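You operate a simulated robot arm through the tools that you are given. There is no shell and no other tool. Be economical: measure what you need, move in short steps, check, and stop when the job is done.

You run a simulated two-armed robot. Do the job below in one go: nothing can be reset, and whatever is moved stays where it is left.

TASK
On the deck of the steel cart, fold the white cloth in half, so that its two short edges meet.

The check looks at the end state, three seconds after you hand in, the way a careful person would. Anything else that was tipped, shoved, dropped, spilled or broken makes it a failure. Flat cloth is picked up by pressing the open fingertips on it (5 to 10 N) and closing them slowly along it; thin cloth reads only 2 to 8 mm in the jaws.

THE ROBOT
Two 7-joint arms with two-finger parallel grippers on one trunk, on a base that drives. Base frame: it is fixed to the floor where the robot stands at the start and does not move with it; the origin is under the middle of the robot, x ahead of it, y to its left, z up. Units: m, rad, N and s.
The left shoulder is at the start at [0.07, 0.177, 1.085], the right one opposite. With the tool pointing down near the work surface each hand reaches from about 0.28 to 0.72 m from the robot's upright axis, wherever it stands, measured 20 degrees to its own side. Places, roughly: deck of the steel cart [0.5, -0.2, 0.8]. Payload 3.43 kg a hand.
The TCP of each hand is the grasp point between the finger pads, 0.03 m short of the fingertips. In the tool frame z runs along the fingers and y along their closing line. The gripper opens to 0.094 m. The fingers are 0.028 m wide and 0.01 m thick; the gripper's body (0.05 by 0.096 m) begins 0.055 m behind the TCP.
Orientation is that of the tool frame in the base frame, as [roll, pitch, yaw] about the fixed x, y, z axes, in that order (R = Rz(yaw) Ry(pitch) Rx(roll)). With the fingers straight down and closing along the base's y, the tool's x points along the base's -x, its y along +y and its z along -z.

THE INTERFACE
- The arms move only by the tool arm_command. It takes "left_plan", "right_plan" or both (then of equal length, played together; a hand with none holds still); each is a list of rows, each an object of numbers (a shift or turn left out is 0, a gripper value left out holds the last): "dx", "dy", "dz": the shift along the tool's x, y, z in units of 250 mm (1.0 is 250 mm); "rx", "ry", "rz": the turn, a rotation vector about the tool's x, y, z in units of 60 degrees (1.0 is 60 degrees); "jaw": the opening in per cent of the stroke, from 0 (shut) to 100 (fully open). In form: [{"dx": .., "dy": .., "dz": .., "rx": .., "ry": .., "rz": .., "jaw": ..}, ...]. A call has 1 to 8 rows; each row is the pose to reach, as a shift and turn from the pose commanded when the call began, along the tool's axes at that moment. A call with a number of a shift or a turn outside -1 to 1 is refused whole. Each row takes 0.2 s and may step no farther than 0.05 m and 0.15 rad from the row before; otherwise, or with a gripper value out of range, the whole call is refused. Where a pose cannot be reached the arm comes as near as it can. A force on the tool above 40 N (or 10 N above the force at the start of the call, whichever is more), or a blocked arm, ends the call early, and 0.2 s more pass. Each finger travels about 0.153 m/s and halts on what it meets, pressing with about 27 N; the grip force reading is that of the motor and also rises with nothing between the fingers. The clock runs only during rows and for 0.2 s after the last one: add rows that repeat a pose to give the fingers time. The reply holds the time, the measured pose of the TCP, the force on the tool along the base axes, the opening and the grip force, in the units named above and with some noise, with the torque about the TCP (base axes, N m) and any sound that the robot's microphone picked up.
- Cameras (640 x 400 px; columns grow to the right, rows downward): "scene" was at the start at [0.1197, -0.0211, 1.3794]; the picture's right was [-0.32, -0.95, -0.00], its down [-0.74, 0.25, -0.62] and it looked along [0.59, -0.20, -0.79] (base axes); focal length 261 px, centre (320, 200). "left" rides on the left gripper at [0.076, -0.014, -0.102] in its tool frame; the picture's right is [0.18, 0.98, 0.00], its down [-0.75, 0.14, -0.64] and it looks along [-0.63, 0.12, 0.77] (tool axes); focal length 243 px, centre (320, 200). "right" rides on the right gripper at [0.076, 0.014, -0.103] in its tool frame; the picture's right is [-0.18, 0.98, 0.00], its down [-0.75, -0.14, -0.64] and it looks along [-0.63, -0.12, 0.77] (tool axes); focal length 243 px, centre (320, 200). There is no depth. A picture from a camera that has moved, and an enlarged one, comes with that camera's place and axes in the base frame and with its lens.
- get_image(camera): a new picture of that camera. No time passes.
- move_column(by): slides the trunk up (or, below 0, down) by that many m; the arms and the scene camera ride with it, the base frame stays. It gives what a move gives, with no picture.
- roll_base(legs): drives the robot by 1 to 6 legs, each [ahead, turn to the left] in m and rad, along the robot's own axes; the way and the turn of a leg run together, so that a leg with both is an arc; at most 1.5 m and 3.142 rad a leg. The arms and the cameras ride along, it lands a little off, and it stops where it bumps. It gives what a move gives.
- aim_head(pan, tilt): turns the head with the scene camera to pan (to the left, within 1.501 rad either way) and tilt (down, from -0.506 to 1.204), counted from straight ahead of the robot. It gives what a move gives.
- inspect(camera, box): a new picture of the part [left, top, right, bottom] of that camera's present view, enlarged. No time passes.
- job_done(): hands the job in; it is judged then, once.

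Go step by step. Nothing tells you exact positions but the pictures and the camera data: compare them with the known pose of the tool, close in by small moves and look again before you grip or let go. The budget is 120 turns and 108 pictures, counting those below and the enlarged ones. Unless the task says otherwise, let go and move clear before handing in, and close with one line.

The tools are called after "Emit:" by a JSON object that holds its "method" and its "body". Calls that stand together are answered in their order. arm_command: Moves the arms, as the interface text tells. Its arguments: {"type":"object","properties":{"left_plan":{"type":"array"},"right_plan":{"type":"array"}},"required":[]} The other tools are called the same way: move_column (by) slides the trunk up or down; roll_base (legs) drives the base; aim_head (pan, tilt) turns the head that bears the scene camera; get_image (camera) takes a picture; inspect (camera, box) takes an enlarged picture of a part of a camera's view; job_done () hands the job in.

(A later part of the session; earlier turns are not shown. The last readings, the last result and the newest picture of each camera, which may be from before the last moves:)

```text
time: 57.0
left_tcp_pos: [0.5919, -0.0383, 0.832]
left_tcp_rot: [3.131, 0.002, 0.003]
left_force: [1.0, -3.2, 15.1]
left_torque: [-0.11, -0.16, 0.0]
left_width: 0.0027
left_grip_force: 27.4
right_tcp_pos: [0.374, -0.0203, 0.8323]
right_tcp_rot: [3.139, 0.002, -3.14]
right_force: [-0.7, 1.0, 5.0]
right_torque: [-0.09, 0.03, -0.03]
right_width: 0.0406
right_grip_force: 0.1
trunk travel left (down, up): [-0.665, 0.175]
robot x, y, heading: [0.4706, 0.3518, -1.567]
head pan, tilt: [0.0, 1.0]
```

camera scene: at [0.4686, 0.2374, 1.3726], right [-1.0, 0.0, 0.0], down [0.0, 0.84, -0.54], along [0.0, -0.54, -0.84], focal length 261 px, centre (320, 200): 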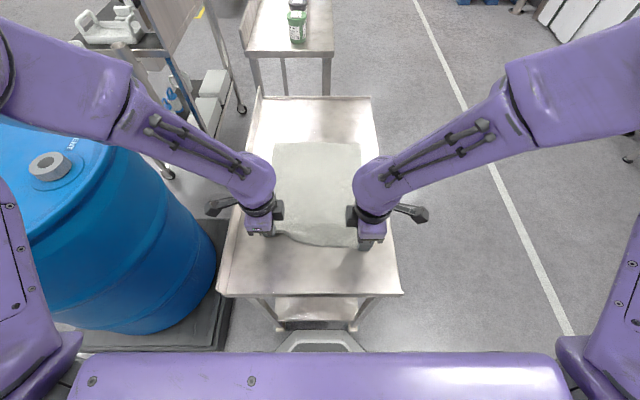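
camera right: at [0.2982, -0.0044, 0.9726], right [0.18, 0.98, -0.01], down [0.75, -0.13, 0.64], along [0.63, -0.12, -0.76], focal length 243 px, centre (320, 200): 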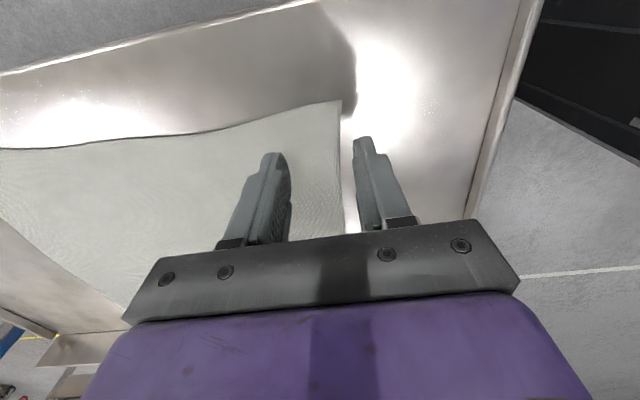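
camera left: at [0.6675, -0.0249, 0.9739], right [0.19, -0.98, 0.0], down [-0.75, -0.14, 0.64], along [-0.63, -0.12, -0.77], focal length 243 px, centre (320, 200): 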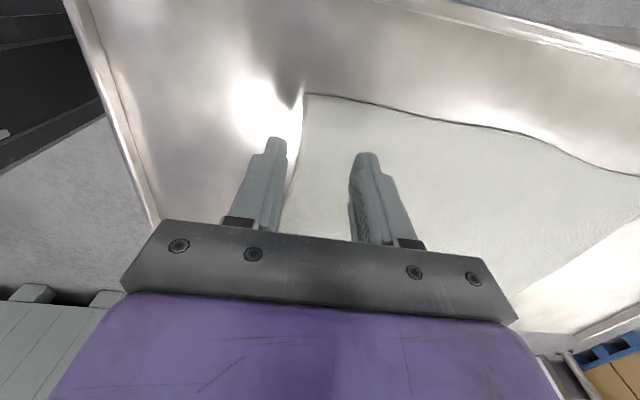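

Emit:
{"method": "arm_command", "body": {"right_plan": [{"dz": 0.004, "jaw": 38}, {"dz": 0.004, "jaw": 32}, {"dz": 0.004, "jaw": 27}, {"dz": 0.004, "jaw": 21}, {"dz": 0.004, "jaw": 16}, {"dz": 0.004, "jaw": 10}, {"dz": 0.004, "jaw": 5}, {"dz": 0.004, "jaw": 0}]}}

Emit:
{"method": "inspect", "body": {"camera": "right", "box": [200, 60, 440, 260]}}

```text
time: 58.9
left_tcp_pos: [0.5928, -0.0383, 0.8317]
left_tcp_rot: [3.131, 0.003, 0.004]
left_force: [-6.1, 0.3, 3.8]
left_torque: [-0.04, 0.12, 0.02]
left_width: 0.0026
left_grip_force: 26.8
right_tcp_pos: [0.3737, -0.019, 0.831]
right_tcp_rot: [3.14, 0.002, -3.14]
right_force: [4.8, -2.2, 28.6]
right_torque: [-0.08, -0.05, 0.05]
right_width: 0.0
right_grip_force: 27.5
trunk travel left (down, up): [-0.665, 0.175]
robot x, y, heading: [0.4661, 0.353, -1.569]
head pan, tilt: [0.0, 1.0]
```

```text
2.00 times, centred on (320, 160) of right
camera zoom: at [0.2976, -0.0044, 0.9347], right [0.18, 0.98, 0.0], down [0.75, -0.14, 0.64], along [0.63, -0.12, -0.77], focal length 485 px, centre (320, 280)
```

zoom: 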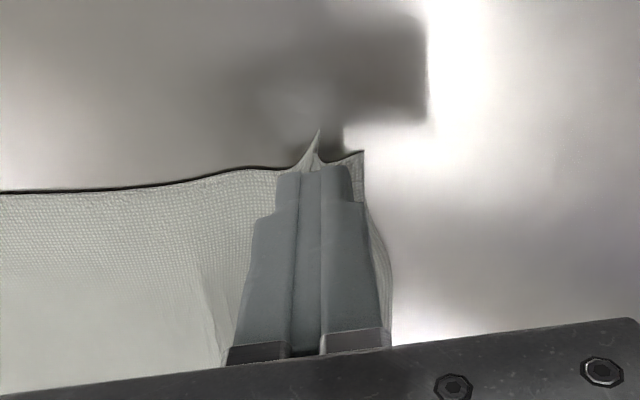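

There is a small ridge but the width reads 0. A short lift will show whether it is held.

Emit:
{"method": "arm_command", "body": {"right_plan": [{"dz": -0.03}, {"dz": -0.06}]}}

Emit:
{"method": "inspect", "body": {"camera": "right", "box": [200, 60, 440, 260]}}

```text
time: 59.5
left_tcp_pos: [0.5921, -0.0382, 0.8319]
left_tcp_rot: [3.131, 0.001, 0.004]
left_force: [3.5, 1.2, 16.4]
left_torque: [-0.03, -0.2, 0.01]
left_width: 0.0025
left_grip_force: 27.2
right_tcp_pos: [0.3736, -0.0187, 0.8457]
right_tcp_rot: [3.136, 0.001, -3.138]
right_force: [-0.2, 0.9, 0.5]
right_torque: [0.01, 0.03, 0.02]
right_width: 0.0
right_grip_force: 26.2
trunk travel left (down, up): [-0.665, 0.175]
robot x, y, heading: [0.4695, 0.3522, -1.574]
head pan, tilt: [0.0, 1.0]
```

```text
2.00 times, centred on (320, 160) of right
camera zoom: at [0.2971, -0.0048, 0.9483], right [0.18, 0.98, 0.01], down [0.75, -0.14, 0.64], along [0.63, -0.11, -0.77], focal length 485 px, centre (320, 280)
```

zoom: 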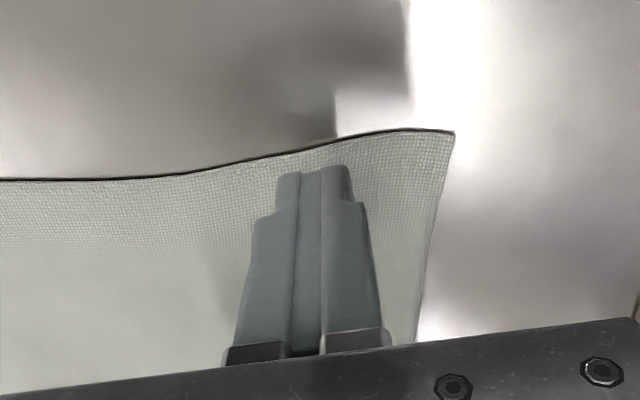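

Emit:
{"method": "arm_command", "body": {"right_plan": [{"dz": -0.1}, {"dz": -0.2, "jaw": 43}, {"dz": -0.2, "jaw": 43}]}}

Emit:
{"method": "get_image", "body": {"camera": "right"}}

Emit:
{"method": "inspect", "body": {"camera": "scene", "box": [220, 110, 420, 270]}}

```text
time: 60.2
left_tcp_pos: [0.592, -0.0391, 0.8313]
left_tcp_rot: [3.131, 0.0, 0.003]
left_force: [2.1, -0.1, 17.4]
left_torque: [-0.09, -0.22, 0.01]
left_width: 0.0027
left_grip_force: 27.7
right_tcp_pos: [0.3739, -0.0186, 0.8952]
right_tcp_rot: [3.138, 0.004, -3.14]
right_force: [-0.1, 1.0, 0.5]
right_torque: [0.02, -0.02, -0.01]
right_width: 0.0405
right_grip_force: 0.1
trunk travel left (down, up): [-0.665, 0.175]
robot x, y, heading: [0.468, 0.3518, -1.565]
head pan, tilt: [0.0, 1.0]
```

```text
80 pictures are left
camera right: at [0.2966, -0.004, 0.9982], right [0.18, 0.98, 0.0], down [0.75, -0.14, 0.64], along [0.63, -0.11, -0.77], focal length 243 px, centre (320, 200)
```

right: 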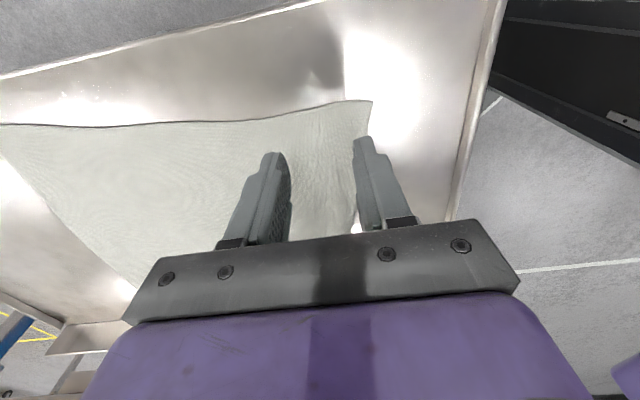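

```text
2.50 times, centred on (320, 190) of scene
camera zoom: at [0.4689, 0.2376, 1.3726], right [-1.0, 0.0, 0.0], down [0.0, 0.84, -0.54], along [0.0, -0.54, -0.84], focal length 652 px, centre (320, 225)
```

zoom: 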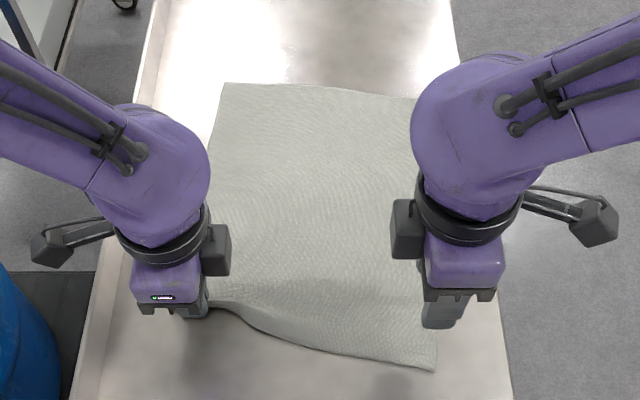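

The whole cloth pivoted about the left grip; its right corner is now at about (0.363, 0.027). This time I'll put both right fingertips fully on the cloth, turn with the edge, and press again.

Emit:
{"method": "arm_command", "body": {"right_plan": [{"dx": -0.036, "dy": 0.038, "dz": 0.05, "rz": 0.1}, {"dx": -0.036, "dy": 0.038, "dz": 0.15, "rz": 0.2}, {"dx": -0.036, "dy": 0.038, "dz": 0.22, "rz": 0.2}, {"dx": -0.036, "dy": 0.038, "dz": 0.24, "rz": 0.2}, {"dx": -0.036, "dy": 0.038, "dz": 0.252, "rz": 0.2}]}}

Emit:
{"method": "inspect", "body": {"camera": "right", "box": [200, 60, 440, 260]}}

```text
time: 61.5
left_tcp_pos: [0.5929, -0.0389, 0.8313]
left_tcp_rot: [3.131, 0.002, 0.003]
left_force: [0.3, 1.2, 17.5]
left_torque: [-0.08, -0.15, -0.01]
left_width: 0.0029
left_grip_force: 27.0
right_tcp_pos: [0.3823, -0.0094, 0.8334]
right_tcp_rot: [3.139, 0.0, 2.934]
right_force: [0.2, -0.1, 0.2]
right_torque: [0.0, -0.03, 0.03]
right_width: 0.0403
right_grip_force: 0.3
trunk travel left (down, up): [-0.665, 0.175]
robot x, y, heading: [0.4712, 0.3524, -1.569]
head pan, tilt: [0.0, 1.0]
```

```text
2.00 times, centred on (320, 160) of right
camera zoom: at [0.3102, 0.0199, 0.937], right [0.38, 0.92, 0.0], down [0.71, -0.3, 0.64], along [0.59, -0.24, -0.77], focal length 485 px, centre (320, 280)
```

zoom: 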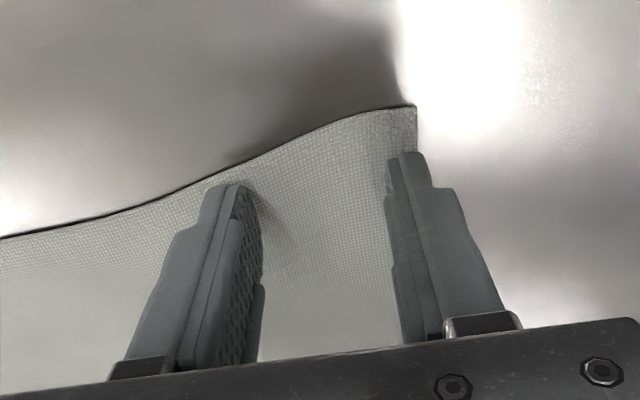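

Emit:
{"method": "arm_command", "body": {"right_plan": [{"dz": 0.008}, {"dz": 0.008}]}}

```text
time: 62.0
left_tcp_pos: [0.5918, -0.0395, 0.8329]
left_tcp_rot: [3.132, 0.001, 0.003]
left_force: [1.0, -1.2, 14.9]
left_torque: [-0.13, -0.16, 0.02]
left_width: 0.0028
left_grip_force: 27.7
right_tcp_pos: [0.3831, -0.0097, 0.8321]
right_tcp_rot: [3.138, 0.002, 2.935]
right_force: [-0.1, 0.8, 4.3]
right_torque: [0.0, 0.01, 0.0]
right_width: 0.0402
right_grip_force: 0.1
trunk travel left (down, up): [-0.665, 0.175]
robot x, y, heading: [0.4698, 0.3518, -1.569]
head pan, tilt: [0.0, 1.0]
```

Emit:
{"method": "arm_command", "body": {"right_plan": [{"dz": 0.005, "jaw": 40}, {"dz": 0.005, "jaw": 37}, {"dz": 0.005, "jaw": 34}, {"dz": 0.005, "jaw": 31}, {"dz": 0.005, "jaw": 28}, {"dz": 0.005, "jaw": 25}, {"dz": 0.005, "jaw": 22}, {"dz": 0.005, "jaw": 19}]}}

Emit:
{"method": "inspect", "body": {"camera": "right", "box": [200, 60, 440, 260]}}

```text
time: 63.1
left_tcp_pos: [0.5924, -0.0369, 0.8301]
left_tcp_rot: [3.131, 0.002, 0.005]
left_force: [1.7, 0.7, 6.7]
left_torque: [-0.02, -0.12, 0.02]
left_width: 0.0029
left_grip_force: 27.0
right_tcp_pos: [0.3852, -0.01, 0.8314]
right_tcp_rot: [-3.14, 0.003, 2.933]
right_force: [-0.1, 2.7, 20.3]
right_torque: [0.18, 0.05, 0.02]
right_width: 0.0268
right_grip_force: 0.1
trunk travel left (down, up): [-0.665, 0.175]
robot x, y, heading: [0.4735, 0.3527, -1.567]
head pan, tilt: [0.0, 1.0]
stopped in row 5 (right hand): the force on the tool passed its limit (the readings are from after the stop); the commanded pose is now the measured one
```

```text
2.00 times, centred on (320, 160) of right
camera zoom: at [0.3115, 0.0199, 0.9345], right [0.38, 0.92, 0.0], down [0.71, -0.29, 0.65], along [0.6, -0.25, -0.76], focal length 485 px, centre (320, 280)
```

zoom: 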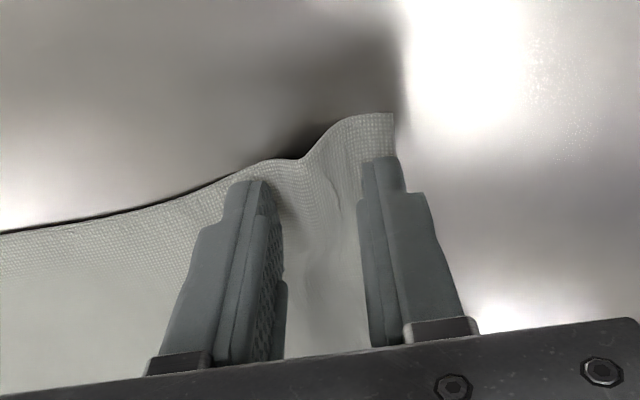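

A ridge is rising between the right fingertips. I'll continue closing with a slightly lighter press.

Emit:
{"method": "arm_command", "body": {"right_plan": [{"dz": -0.003, "jaw": 25}, {"dz": -0.003, "jaw": 21}, {"dz": -0.003, "jaw": 17}, {"dz": -0.003, "jaw": 13}, {"dz": -0.003, "jaw": 9}, {"dz": -0.003, "jaw": 4}, {"dz": -0.003, "jaw": 0}, {"dz": -0.003, "jaw": 0}]}}

Emit:
{"method": "inspect", "body": {"camera": "right", "box": [200, 60, 440, 260]}}

```text
time: 65.0
left_tcp_pos: [0.5914, -0.0367, 0.8307]
left_tcp_rot: [3.13, 0.001, 0.004]
left_force: [-0.4, -1.3, 9.0]
left_torque: [-0.08, -0.08, 0.01]
left_width: 0.0027
left_grip_force: 27.3
right_tcp_pos: [0.3832, -0.0101, 0.8317]
right_tcp_rot: [-3.14, 0.002, 2.933]
right_force: [-0.7, 1.3, 23.8]
right_torque: [0.02, 0.06, 0.01]
right_width: 0.0026
right_grip_force: 27.0
trunk travel left (down, up): [-0.665, 0.175]
robot x, y, heading: [0.468, 0.3522, -1.567]
head pan, tilt: [0.0, 1.0]
```

```text
2.00 times, centred on (320, 160) of right
camera zoom: at [0.3111, 0.0198, 0.9346], right [0.38, 0.92, 0.0], down [0.71, -0.29, 0.64], along [0.59, -0.25, -0.77], focal length 485 px, centre (320, 280)
```

zoom: 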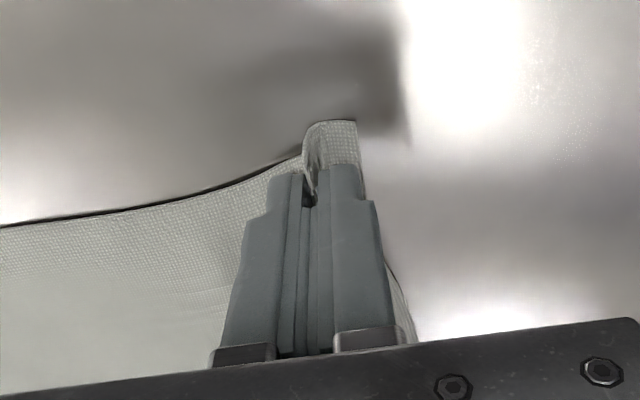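

Both corners are now held at 2.6 mm. I'll lift both about 5 cm and check.

Emit:
{"method": "arm_command", "body": {"left_plan": [{"dz": -0.05}, {"dz": -0.1}, {"dz": -0.15}, {"dz": -0.2}], "right_plan": [{"dz": -0.05}, {"dz": -0.1}, {"dz": -0.15}, {"dz": -0.2}]}}

Emit:
{"method": "inspect", "body": {"camera": "scene", "box": [220, 110, 420, 270]}}

Emit:
{"method": "get_image", "body": {"camera": "left"}}

Emit:
{"method": "get_image", "body": {"camera": "right"}}

```text
time: 66.0
left_tcp_pos: [0.5929, -0.0367, 0.8806]
left_tcp_rot: [3.136, 0.003, 0.001]
left_force: [-0.5, 0.1, -1.1]
left_torque: [-0.04, 0.01, -0.01]
left_width: 0.003
left_grip_force: 27.0
right_tcp_pos: [0.3844, -0.0136, 0.882]
right_tcp_rot: [3.14, 0.001, 2.935]
right_force: [0.6, 0.3, -0.3]
right_torque: [-0.01, -0.02, 0.0]
right_width: 0.0028
right_grip_force: 27.2
trunk travel left (down, up): [-0.665, 0.175]
robot x, y, heading: [0.4692, 0.3537, -1.572]
head pan, tilt: [0.0, 1.0]
```

```text
2.50 times, centred on (320, 190) of scene
camera zoom: at [0.4692, 0.2368, 1.3725], right [-1.0, 0.0, 0.0], down [0.0, 0.84, -0.54], along [0.0, -0.54, -0.84], focal length 652 px, centre (320, 225)
```

zoom: 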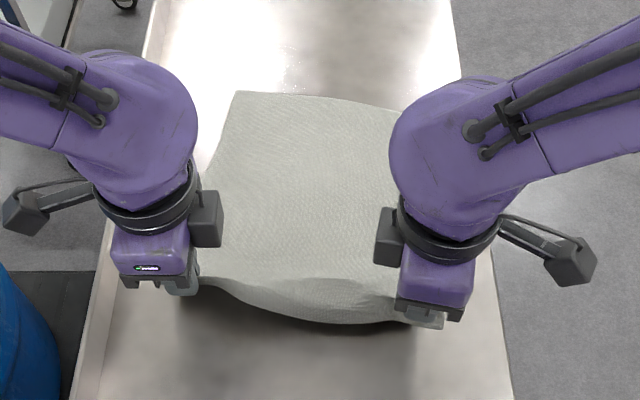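

```text
74 pictures are left
camera left: at [0.6692, -0.0225, 0.9834], right [0.19, -0.98, 0.01], down [-0.75, -0.14, 0.64], along [-0.63, -0.13, -0.76], focal length 243 px, centre (320, 200)
```

left: 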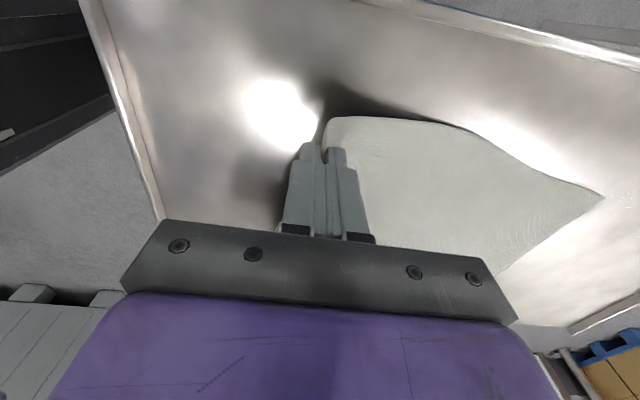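

```text
73 pictures are left
camera right: at [0.3125, 0.0175, 0.985], right [0.38, 0.92, 0.0], down [0.71, -0.29, 0.64], along [0.59, -0.24, -0.77], focal length 243 px, centre (320, 200)
```

right: 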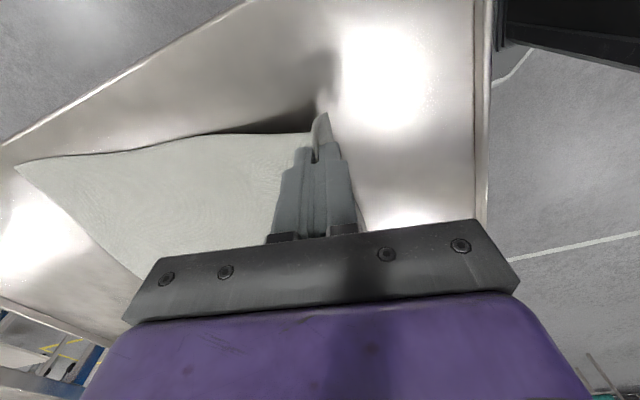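

Both corners hold well. The cloth now lies about 10° turned, with its far corners at about (0.572, -0.33) and (0.315, -0.273). I'll carry both corners along a low arc toward those, first half now.

Emit:
{"method": "arm_command", "body": {"left_plan": [{"dx": -0.013, "dy": 0.09, "dz": -0.06}, {"dx": -0.028, "dy": 0.19, "dz": -0.11}, {"dx": -0.042, "dy": 0.281, "dz": -0.15}, {"dx": -0.056, "dy": 0.375, "dz": -0.18}, {"dx": -0.07, "dy": 0.47, "dz": -0.205}, {"dx": -0.084, "dy": 0.562, "dz": -0.216}], "right_plan": [{"dx": -0.004, "dy": -0.081, "dz": -0.06}, {"dx": -0.009, "dy": -0.171, "dz": -0.11}, {"dx": -0.013, "dy": -0.253, "dz": -0.15}, {"dx": -0.018, "dy": -0.337, "dz": -0.18}, {"dx": -0.022, "dy": -0.423, "dz": -0.205}, {"dx": -0.026, "dy": -0.506, "dz": -0.216}]}}

Emit:
{"method": "get_image", "body": {"camera": "scene"}}

Emit:
{"method": "get_image", "body": {"camera": "left"}}

Emit:
{"method": "get_image", "body": {"camera": "right"}}

```text
time: 67.3
left_tcp_pos: [0.5729, -0.1816, 0.9338]
left_tcp_rot: [3.134, 0.002, 0.003]
left_force: [0.0, 0.1, 0.2]
left_torque: [0.01, -0.03, 0.0]
left_width: 0.0025
left_grip_force: 26.8
right_tcp_pos: [0.363, -0.1408, 0.9335]
right_tcp_rot: [3.135, 0.003, 2.933]
right_force: [0.2, -0.6, -0.4]
right_torque: [0.02, 0.01, -0.01]
right_width: 0.0024
right_grip_force: 26.8
trunk travel left (down, up): [-0.665, 0.175]
robot x, y, heading: [0.4692, 0.3519, -1.574]
head pan, tilt: [0.0, 1.0]
```

```text
72 pictures are left
camera scene: at [0.4686, 0.2339, 1.3722], right [-1.0, 0.0, 0.0], down [0.0, 0.84, -0.54], along [0.0, -0.54, -0.84], focal length 261 px, centre (320, 200)
```

scene: 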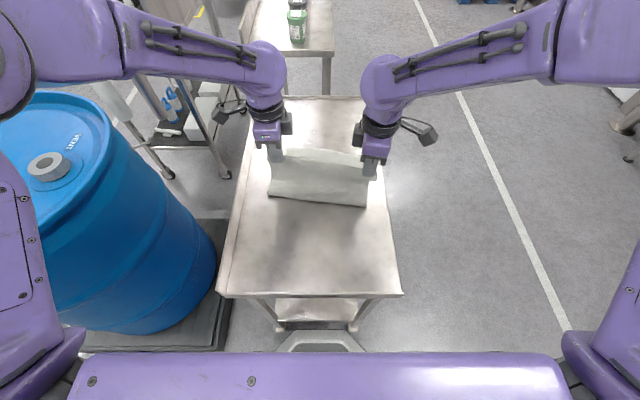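

```text
71 pictures are left
camera left: at [0.6491, -0.1663, 1.0373], right [0.19, -0.98, 0.0], down [-0.75, -0.14, 0.64], along [-0.63, -0.12, -0.77], focal length 243 px, centre (320, 200)
```

left: 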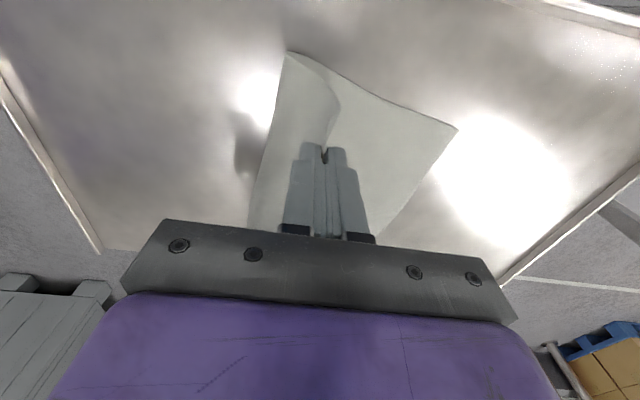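

```text
70 pictures are left
camera right: at [0.29, -0.1104, 1.038], right [0.38, 0.92, 0.01], down [0.71, -0.3, 0.64], along [0.6, -0.24, -0.77], focal length 243 px, centre (320, 200)
```

right: 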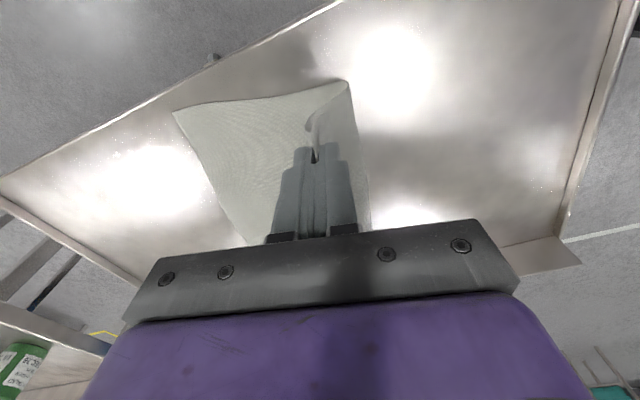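

The fold is forming cleanly and the lower layer has stayed put. I'll carry the second half over and come down just above the lower layer.

Emit:
{"method": "arm_command", "body": {"left_plan": [{"dx": -0.015, "dy": 0.09, "dz": 0.01}, {"dx": -0.03, "dy": 0.18, "dz": 0.03}, {"dx": -0.045, "dy": 0.28, "dz": 0.07}, {"dx": -0.06, "dy": 0.37, "dz": 0.13}, {"dx": -0.075, "dy": 0.46, "dz": 0.2}, {"dx": -0.088, "dy": 0.546, "dz": 0.28}], "right_plan": [{"dx": -0.005, "dy": -0.08, "dz": 0.01}, {"dx": -0.01, "dy": -0.165, "dz": 0.03}, {"dx": -0.015, "dy": -0.25, "dz": 0.07}, {"dx": -0.02, "dy": -0.335, "dz": 0.13}, {"dx": -0.026, "dy": -0.415, "dz": 0.2}, {"dx": -0.031, "dy": -0.496, "dz": 0.28}]}}

Emit:
{"method": "get_image", "body": {"camera": "scene"}}

Emit:
{"method": "get_image", "body": {"camera": "left"}}

Emit:
{"method": "get_image", "body": {"camera": "right"}}

```text
time: 68.8
left_tcp_pos: [0.5488, -0.3192, 0.8633]
left_tcp_rot: [3.137, 0.003, 0.0]
left_force: [-0.1, -0.5, 0.3]
left_torque: [0.07, 0.01, 0.03]
left_width: 0.0028
left_grip_force: 26.3
right_tcp_pos: [0.3463, -0.2638, 0.8621]
right_tcp_rot: [3.137, 0.001, 2.933]
right_force: [0.0, -0.3, -0.2]
right_torque: [0.01, -0.07, 0.02]
right_width: 0.0027
right_grip_force: 26.9
trunk travel left (down, up): [-0.665, 0.175]
robot x, y, heading: [0.4703, 0.3507, -1.568]
head pan, tilt: [0.0, 1.0]
```

```text
69 pictures are left
camera scene: at [0.4684, 0.2322, 1.3721], right [-1.0, 0.0, 0.0], down [0.0, 0.84, -0.54], along [0.0, -0.54, -0.84], focal length 261 px, centre (320, 200)
```

scene: 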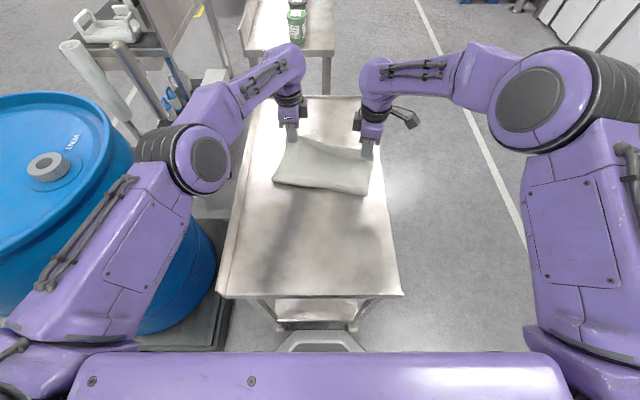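

```text
68 pictures are left
camera left: at [0.6252, -0.3047, 0.9656], right [0.19, -0.98, 0.0], down [-0.75, -0.14, 0.64], along [-0.63, -0.12, -0.77], focal length 243 px, centre (320, 200)
```

left: 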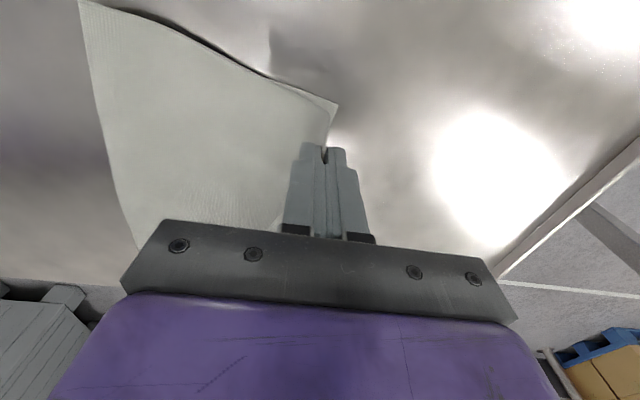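

```text
67 pictures are left
camera right: at [0.2733, -0.2335, 0.966], right [0.38, 0.92, 0.01], down [0.71, -0.3, 0.64], along [0.6, -0.24, -0.77], focal length 243 px, centre (320, 200)
```

right: 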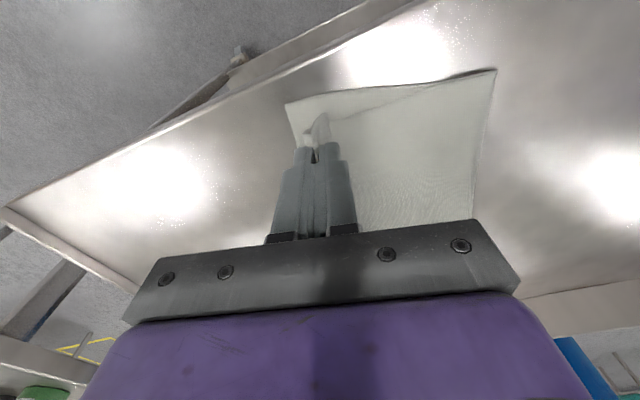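

Emit:
{"method": "inspect", "body": {"camera": "left", "box": [220, 50, 400, 200]}}

Emit:
{"method": "inspect", "body": {"camera": "right", "box": [240, 50, 420, 200]}}

Emit:
{"method": "inspect", "body": {"camera": "scene", "box": [260, 110, 390, 210]}}

```text
2.67 times, centred on (310, 125) of left
camera zoom: at [0.6252, -0.3047, 0.9656], right [0.19, -0.98, 0.0], down [-0.75, -0.14, 0.64], along [-0.63, -0.12, -0.77], focal length 647 px, centre (347, 400)
```

zoom: 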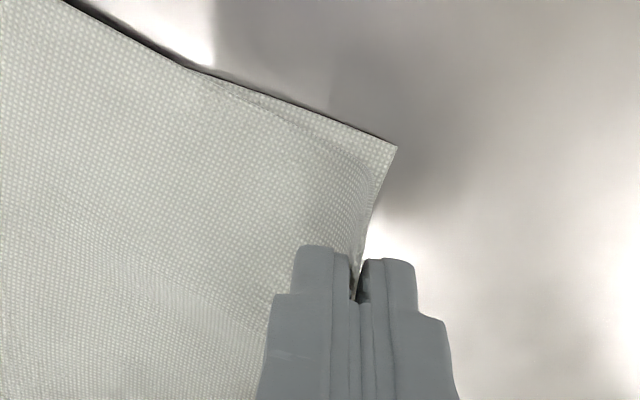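

```text
2.67 times, centred on (330, 125) of right
camera zoom: at [0.2733, -0.2335, 0.966], right [0.38, 0.92, 0.01], down [0.71, -0.3, 0.64], along [0.6, -0.24, -0.77], focal length 647 px, centre (293, 400)
```

zoom: 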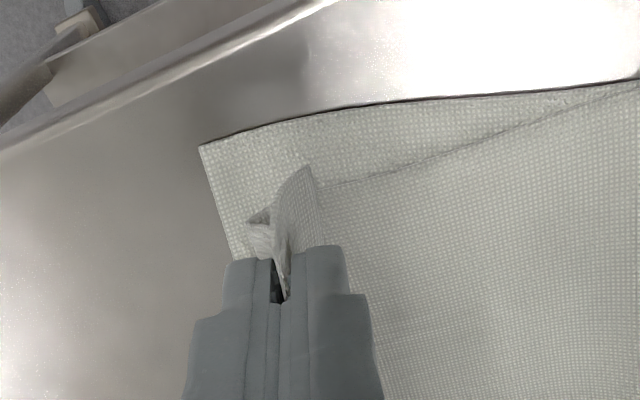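

```text
4.00 times, centred on (325, 160) of scene
camera zoom: at [0.4684, 0.2322, 1.3721], right [-1.0, 0.0, 0.0], down [0.0, 0.84, -0.54], along [0.0, -0.54, -0.84], focal length 1044 px, centre (300, 360)
```

zoom: 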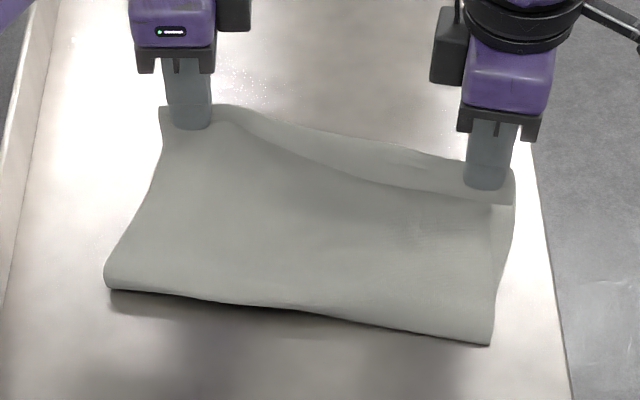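

The corners are within about 1 cm of the lower ones, and letting go of the pinched ridges will give back a little length. I'll lower close to the deck and open the jaws.

Emit:
{"method": "arm_command", "body": {"left_plan": [{"dz": 0.04}, {"dz": 0.08}, {"dz": 0.1}, {"dz": 0.1, "jaw": 8}, {"dz": 0.1, "jaw": 16}, {"dz": 0.1, "jaw": 24}, {"dz": 0.1, "jaw": 30}], "right_plan": [{"dx": 0.014, "dy": -0.011, "dz": 0.04}, {"dx": 0.028, "dy": -0.022, "dz": 0.08}, {"dx": 0.028, "dy": -0.022, "dz": 0.096}, {"dx": 0.028, "dy": -0.022, "dz": 0.096, "jaw": 8}, {"dx": 0.028, "dy": -0.022, "dz": 0.096, "jaw": 16}, {"dx": 0.028, "dy": -0.022, "dz": 0.096, "jaw": 24}, {"dx": 0.028, "dy": -0.022, "dz": 0.096, "jaw": 30}]}}

Emit:
{"method": "inspect", "body": {"camera": "left", "box": [220, 50, 400, 200]}}

Emit:
{"method": "inspect", "body": {"camera": "right", "box": [240, 50, 420, 200]}}

```text
time: 70.3
left_tcp_pos: [0.5505, -0.3164, 0.8421]
left_tcp_rot: [3.134, 0.002, 0.005]
left_force: [-1.0, 0.0, 0.0]
left_torque: [-0.01, -0.01, -0.03]
left_width: 0.0284
left_grip_force: 0.0
right_tcp_pos: [0.3377, -0.2649, 0.8397]
right_tcp_rot: [3.138, 0.001, 2.934]
right_force: [-0.5, 0.1, -1.0]
right_torque: [-0.02, -0.02, 0.02]
right_width: 0.0282
right_grip_force: 0.1
trunk travel left (down, up): [-0.665, 0.175]
robot x, y, heading: [0.47, 0.3529, -1.57]
head pan, tilt: [0.0, 1.0]
```

```text
2.67 times, centred on (310, 125) of left
camera zoom: at [0.6269, -0.3016, 0.9446], right [0.19, -0.98, 0.01], down [-0.75, -0.14, 0.64], along [-0.63, -0.13, -0.76], focal length 647 px, centre (347, 400)
```

zoom: 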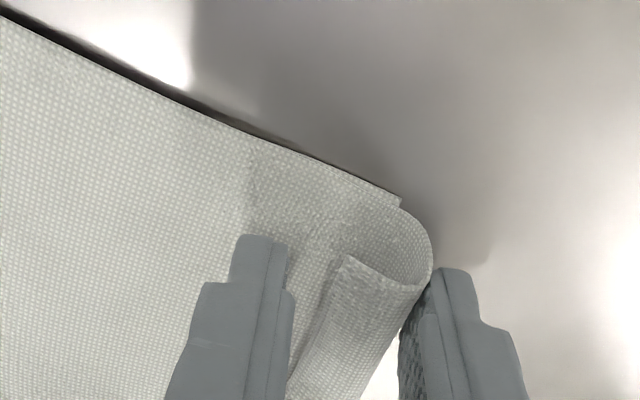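

```text
2.67 times, centred on (330, 125) of right
camera zoom: at [0.2651, -0.2346, 0.9434], right [0.38, 0.92, 0.0], down [0.71, -0.3, 0.64], along [0.6, -0.24, -0.77], focal length 647 px, centre (293, 400)
```

zoom: 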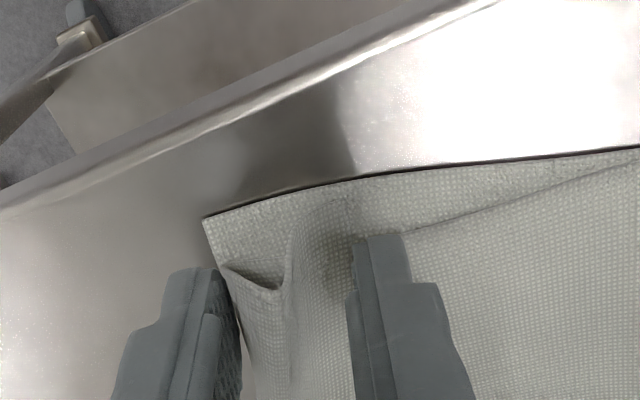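

The pinched edges are curled back like hems. I'll raise the hands straight up and see how the cloth settles.

Emit:
{"method": "arm_command", "body": {"left_plan": [{"dz": -0.05}, {"dz": -0.15}, {"dz": -0.25}, {"dz": -0.3}, {"dz": -0.3}, {"dz": -0.3}], "right_plan": [{"dz": -0.05}, {"dz": -0.15}, {"dz": -0.25}, {"dz": -0.3}, {"dz": -0.3}, {"dz": -0.3}]}}

Emit:
{"method": "inspect", "body": {"camera": "left", "box": [160, 0, 480, 200]}}

Emit:
{"method": "inspect", "body": {"camera": "right", "box": [200, 0, 520, 200]}}

Emit:
{"method": "inspect", "body": {"camera": "scene", "box": [260, 110, 390, 210]}}

```text
time: 71.8
left_tcp_pos: [0.551, -0.3153, 0.9163]
left_tcp_rot: [3.134, 0.003, 0.003]
left_force: [-0.7, 1.0, -0.4]
left_torque: [-0.02, 0.0, -0.02]
left_width: 0.028
left_grip_force: 0.0
right_tcp_pos: [0.3376, -0.2636, 0.9156]
right_tcp_rot: [3.138, 0.001, 2.932]
right_force: [-0.8, 0.2, 0.8]
right_torque: [0.01, 0.03, 0.01]
right_width: 0.028
right_grip_force: 0.1
trunk travel left (down, up): [-0.665, 0.175]
robot x, y, heading: [0.4701, 0.3505, -1.566]
head pan, tilt: [0.0, 1.0]
```

```text
2.00 times, centred on (320, 100) of left
camera zoom: at [0.6271, -0.3005, 1.0186], right [0.19, -0.98, 0.01], down [-0.75, -0.14, 0.64], along [-0.63, -0.13, -0.76], focal length 485 px, centre (320, 400)
```

zoom: 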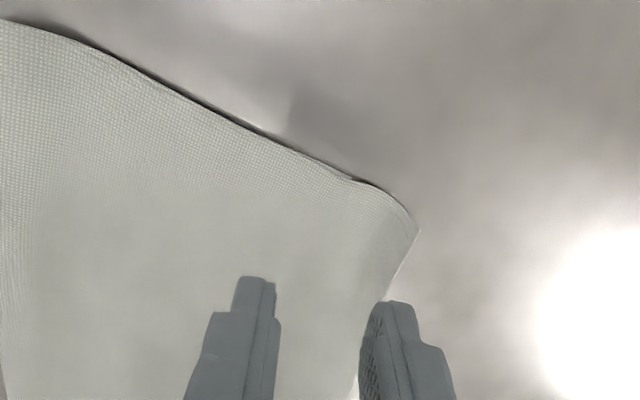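

```text
2.00 times, centred on (360, 100) of right
camera zoom: at [0.2657, -0.234, 1.0181], right [0.38, 0.92, 0.0], down [0.71, -0.29, 0.64], along [0.6, -0.24, -0.77], focal length 485 px, centre (240, 400)
```

zoom: 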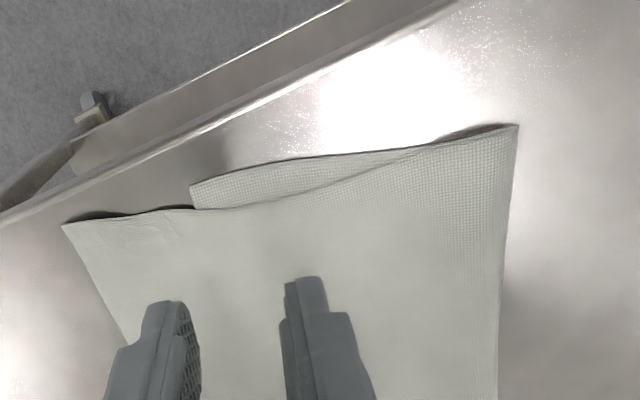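

```text
4.00 times, centred on (325, 160) of scene
camera zoom: at [0.469, 0.2357, 1.3724], right [-1.0, 0.0, 0.0], down [0.0, 0.84, -0.54], along [0.0, -0.54, -0.84], focal length 1044 px, centre (300, 360)
```

zoom: 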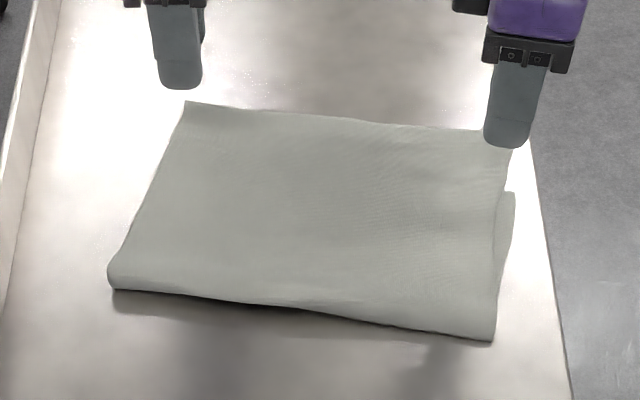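

The cloth springs flat by itself, but the top edge overshoots the bottom edge by about 6 cm at right and 3.5 cm at left because the pinch takes up length. I'll regrasp the overhanging top edge and lay it back; first hover over it to check reach.

Emit:
{"method": "arm_command", "body": {"left_plan": [{"dx": -0.034, "dy": 0.05, "jaw": 43}, {"dx": -0.068, "dy": 0.1, "dz": 0.07}, {"dx": -0.068, "dy": 0.1, "dz": 0.14}, {"dx": -0.068, "dy": 0.1, "dz": 0.2}], "right_plan": [{"dx": -0.015, "dy": -0.1, "rz": -0.1, "jaw": 43}, {"dx": -0.029, "dy": -0.208, "dz": 0.07, "rz": -0.2}, {"dx": -0.029, "dy": -0.208, "dz": 0.14, "rz": -0.2}, {"dx": -0.029, "dy": -0.208, "dz": 0.2, "rz": -0.2}]}}

Emit:
{"method": "inspect", "body": {"camera": "left", "box": [160, 0, 480, 200]}}

Emit:
{"method": "inspect", "body": {"camera": "right", "box": [200, 0, 520, 200]}}

```text
time: 72.8
left_tcp_pos: [0.5477, -0.3227, 0.8736]
left_tcp_rot: [3.134, 0.002, 0.004]
left_force: [0.0, -0.5, -0.5]
left_torque: [0.0, 0.01, -0.02]
left_width: 0.0406
left_grip_force: 0.1
left hand out of reach, approached as far as the arm can: row 1, 2, 3, 4
right_tcp_pos: [0.3319, -0.3165, 0.8623]
right_tcp_rot: [3.137, 0.002, 3.142]
right_force: [-0.2, -1.4, 0.4]
right_torque: [0.04, 0.0, 0.02]
right_width: 0.0405
right_grip_force: 0.2
trunk travel left (down, up): [-0.665, 0.175]
robot x, y, heading: [0.469, 0.3514, -1.569]
head pan, tilt: [0.0, 1.0]
```

```text
2.00 times, centred on (320, 100) of left
camera zoom: at [0.6237, -0.3075, 0.9761], right [0.19, -0.98, 0.01], down [-0.75, -0.14, 0.64], along [-0.63, -0.13, -0.76], focal length 485 px, centre (320, 400)
```

zoom: 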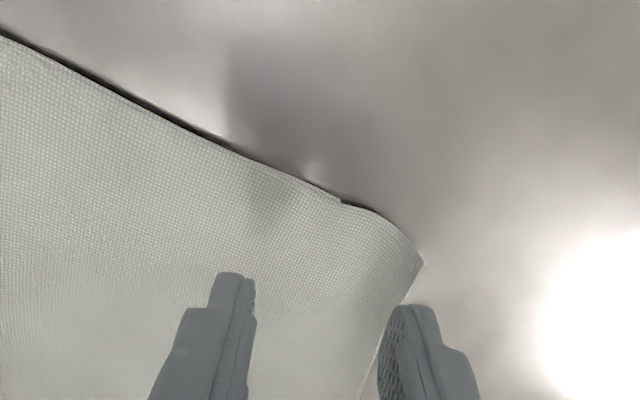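

```text
2.00 times, centred on (360, 100) of right
camera zoom: at [0.2556, -0.3028, 0.9666], right [0.18, 0.98, 0.0], down [0.75, -0.14, 0.64], along [0.63, -0.11, -0.77], focal length 485 px, centre (240, 400)
```

zoom: 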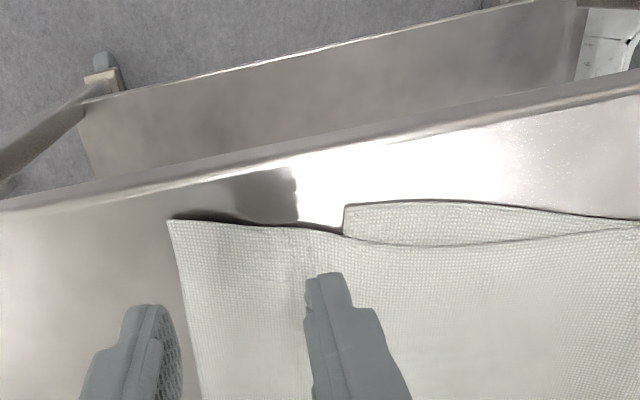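

The left hand falls about 2 cm short. The base nose sits between the casters with room, so I'll creep 2 cm forward.

Emit:
{"method": "roll_base", "body": {"legs": [[0.02, 0.0]]}}

Emit:
{"method": "get_image", "body": {"camera": "scene"}}

```text
time: 73.7
left_tcp_pos: [0.5467, -0.3406, 0.8735]
left_tcp_rot: [3.138, 0.002, 0.001]
left_force: [0.7, -0.6, 0.0]
left_torque: [0.02, -0.01, -0.01]
left_width: 0.0401
left_grip_force: 0.1
right_tcp_pos: [0.3321, -0.335, 0.8632]
right_tcp_rot: [3.138, 0.003, -3.14]
right_force: [-0.7, -0.2, -0.3]
right_torque: [0.03, 0.0, 0.02]
right_width: 0.0404
right_grip_force: 0.1
trunk travel left (down, up): [-0.665, 0.175]
robot x, y, heading: [0.4672, 0.334, -1.569]
head pan, tilt: [0.0, 1.0]
stopped in leg 1: the robot was blocked; the commanded pose is now the measured one
```

```text
56 pictures are left
camera scene: at [0.469, 0.2153, 1.3721], right [-1.0, 0.0, 0.0], down [0.0, 0.84, -0.54], along [0.0, -0.54, -0.84], focal length 261 px, centre (320, 200)
```

scene: 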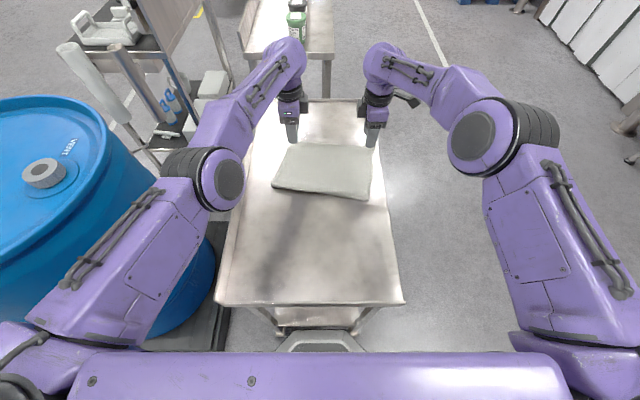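

The base just touched and stopped; the cart looks unmoved and reach is now enough. I'll bring both hands down to contact on the overhanging edge.

Emit:
{"method": "arm_command", "body": {"left_plan": [{"dx": -0.025, "dy": 0.0, "dz": 0.05}, {"dx": -0.05, "dz": 0.1}, {"dx": -0.05, "dz": 0.14}, {"dx": -0.05, "dz": 0.158}], "right_plan": [{"dy": 0.04, "dz": 0.04}, {"dy": 0.076, "dz": 0.08}, {"dy": 0.076, "dz": 0.1}, {"dy": 0.076, "dz": 0.117}]}}

Emit:
{"method": "inspect", "body": {"camera": "left", "box": [200, 60, 440, 260]}}

Emit:
{"method": "inspect", "body": {"camera": "right", "box": [200, 60, 440, 260]}}

```text
time: 74.7
left_tcp_pos: [0.5392, -0.3336, 0.8383]
left_tcp_rot: [3.135, 0.001, 0.003]
left_force: [-0.6, -0.6, 0.2]
left_torque: [0.0, 0.01, -0.02]
left_width: 0.0407
left_grip_force: 0.2
left hand out of reach, approached as far as the arm can: row 1, 2, 3, 4
right_tcp_pos: [0.3314, -0.3154, 0.8354]
right_tcp_rot: [3.138, 0.005, -3.141]
right_force: [0.7, 0.3, 0.3]
right_torque: [-0.03, 0.0, -0.02]
right_width: 0.0407
right_grip_force: 0.0
trunk travel left (down, up): [-0.665, 0.175]
robot x, y, heading: [0.4701, 0.3341, -1.573]
head pan, tilt: [0.0, 1.0]
```

```text
2.00 times, centred on (320, 160) of left
camera zoom: at [0.6155, -0.3181, 0.9395], right [0.19, -0.98, 0.01], down [-0.75, -0.14, 0.64], along [-0.63, -0.13, -0.76], focal length 485 px, centre (320, 280)
```

zoom: 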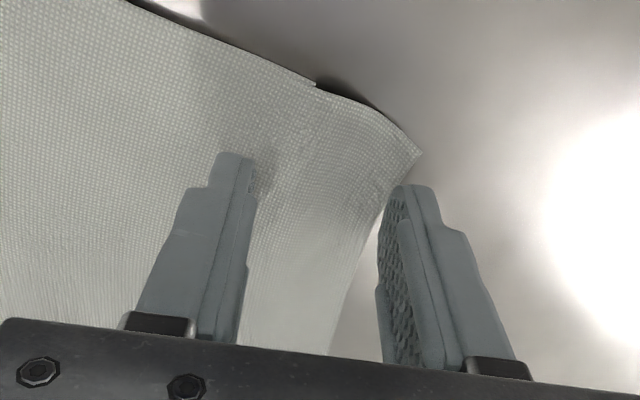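

```text
2.00 times, centred on (320, 160) of right
camera zoom: at [0.2538, -0.2999, 0.9386], right [0.18, 0.98, 0.0], down [0.75, -0.14, 0.64], along [0.63, -0.12, -0.77], focal length 485 px, centre (320, 280)
```

zoom: 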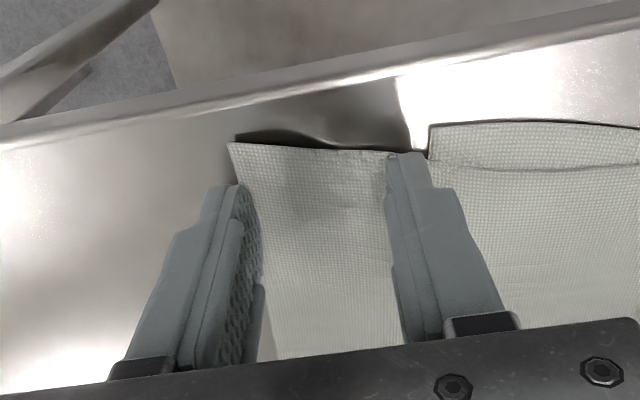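

Emit:
{"method": "arm_command", "body": {"left_plan": [{"dy": -0.016, "dz": 0.008}, {"dy": -0.016, "dz": 0.016}], "right_plan": [{"dz": 0.006}, {"dz": 0.012}]}}

```text
time: 75.2
left_tcp_pos: [0.5403, -0.3269, 0.8329]
left_tcp_rot: [3.133, 0.005, 0.004]
left_force: [0.3, -0.7, 0.7]
left_torque: [0.03, -0.01, 0.02]
left_width: 0.0405
left_grip_force: 0.1
left hand out of reach, approached as far as the arm can: row 1
right_tcp_pos: [0.3313, -0.3137, 0.8326]
right_tcp_rot: [3.142, 0.003, -3.141]
right_force: [-0.8, -0.3, 3.1]
right_torque: [0.11, 0.0, -0.02]
right_width: 0.0405
right_grip_force: 0.1
trunk travel left (down, up): [-0.665, 0.175]
robot x, y, heading: [0.4697, 0.3333, -1.572]
head pan, tilt: [0.0, 1.0]
```

Emit:
{"method": "arm_command", "body": {"left_plan": [{"dz": 0.004}, {"dz": 0.008}], "right_plan": [{"dz": 0.002}, {"dz": 0.004}]}}

```text
time: 75.8
left_tcp_pos: [0.5393, -0.3279, 0.832]
left_tcp_rot: [3.129, 0.001, 0.005]
left_force: [0.4, 1.4, 10.8]
left_torque: [0.28, -0.13, -0.04]
left_width: 0.0405
left_grip_force: 0.6
right_tcp_pos: [0.3327, -0.3127, 0.8327]
right_tcp_rot: [3.141, 0.003, -3.14]
right_force: [-0.8, 0.8, 3.9]
right_torque: [0.08, -0.02, -0.01]
right_width: 0.04
right_grip_force: 0.2
trunk travel left (down, up): [-0.665, 0.175]
robot x, y, heading: [0.4693, 0.3364, -1.569]
head pan, tilt: [0.0, 1.0]
```

Contact forces are good; closing slowly.

Emit:
{"method": "arm_command", "body": {"left_plan": [{"dz": -0.001, "jaw": 38}, {"dz": -0.001, "jaw": 32}, {"dz": -0.001, "jaw": 27}, {"dz": -0.001, "jaw": 21}, {"dz": -0.001, "jaw": 16}, {"dz": -0.001, "jaw": 10}, {"dz": -0.001, "jaw": 5}, {"dz": -0.001, "jaw": 0}], "right_plan": [{"dz": 0.004, "jaw": 38}, {"dz": 0.004, "jaw": 32}, {"dz": 0.004, "jaw": 27}, {"dz": 0.004, "jaw": 21}, {"dz": 0.004, "jaw": 16}, {"dz": 0.004, "jaw": 10}, {"dz": 0.004, "jaw": 5}, {"dz": 0.004, "jaw": 0}]}}

Emit:
{"method": "inspect", "body": {"camera": "left", "box": [200, 60, 440, 260]}}

Emit:
{"method": "inspect", "body": {"camera": "right", "box": [200, 60, 440, 260]}}

```text
time: 77.7
left_tcp_pos: [0.5383, -0.3253, 0.8323]
left_tcp_rot: [3.129, 0.003, 0.004]
left_force: [-3.3, -2.5, 10.0]
left_torque: [0.04, -0.04, 0.0]
left_width: 0.0026
left_grip_force: 26.6
right_tcp_pos: [0.3326, -0.311, 0.8322]
right_tcp_rot: [-3.139, 0.004, -3.14]
right_force: [2.2, 0.7, 17.6]
right_torque: [0.2, -0.2, 0.02]
right_width: 0.0019
right_grip_force: 26.4
trunk travel left (down, up): [-0.665, 0.175]
robot x, y, heading: [0.4762, 0.3332, -1.566]
head pan, tilt: [0.0, 1.0]
```

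```text
2.00 times, centred on (320, 160) of left
camera zoom: at [0.6156, -0.3101, 0.9347], right [0.19, -0.98, 0.01], down [-0.75, -0.14, 0.65], along [-0.63, -0.13, -0.76], focal length 485 px, centre (320, 280)
```

zoom: 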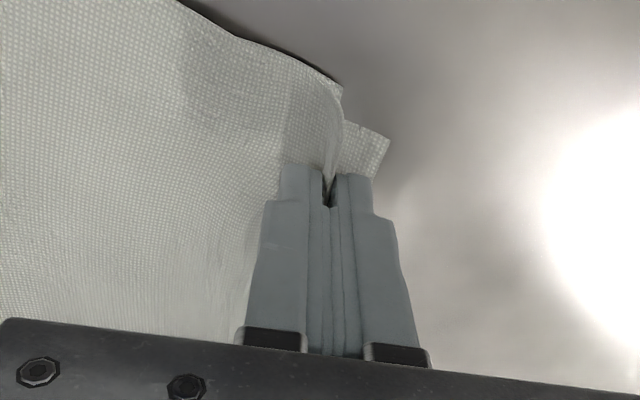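

```text
2.00 times, centred on (320, 160) of right
camera zoom: at [0.2557, -0.2968, 0.935], right [0.18, 0.98, 0.0], down [0.75, -0.14, 0.64], along [0.63, -0.12, -0.76], focal length 485 px, centre (320, 280)
```

zoom: 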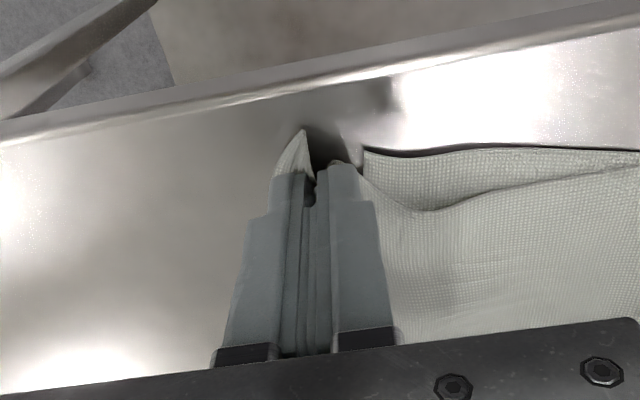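

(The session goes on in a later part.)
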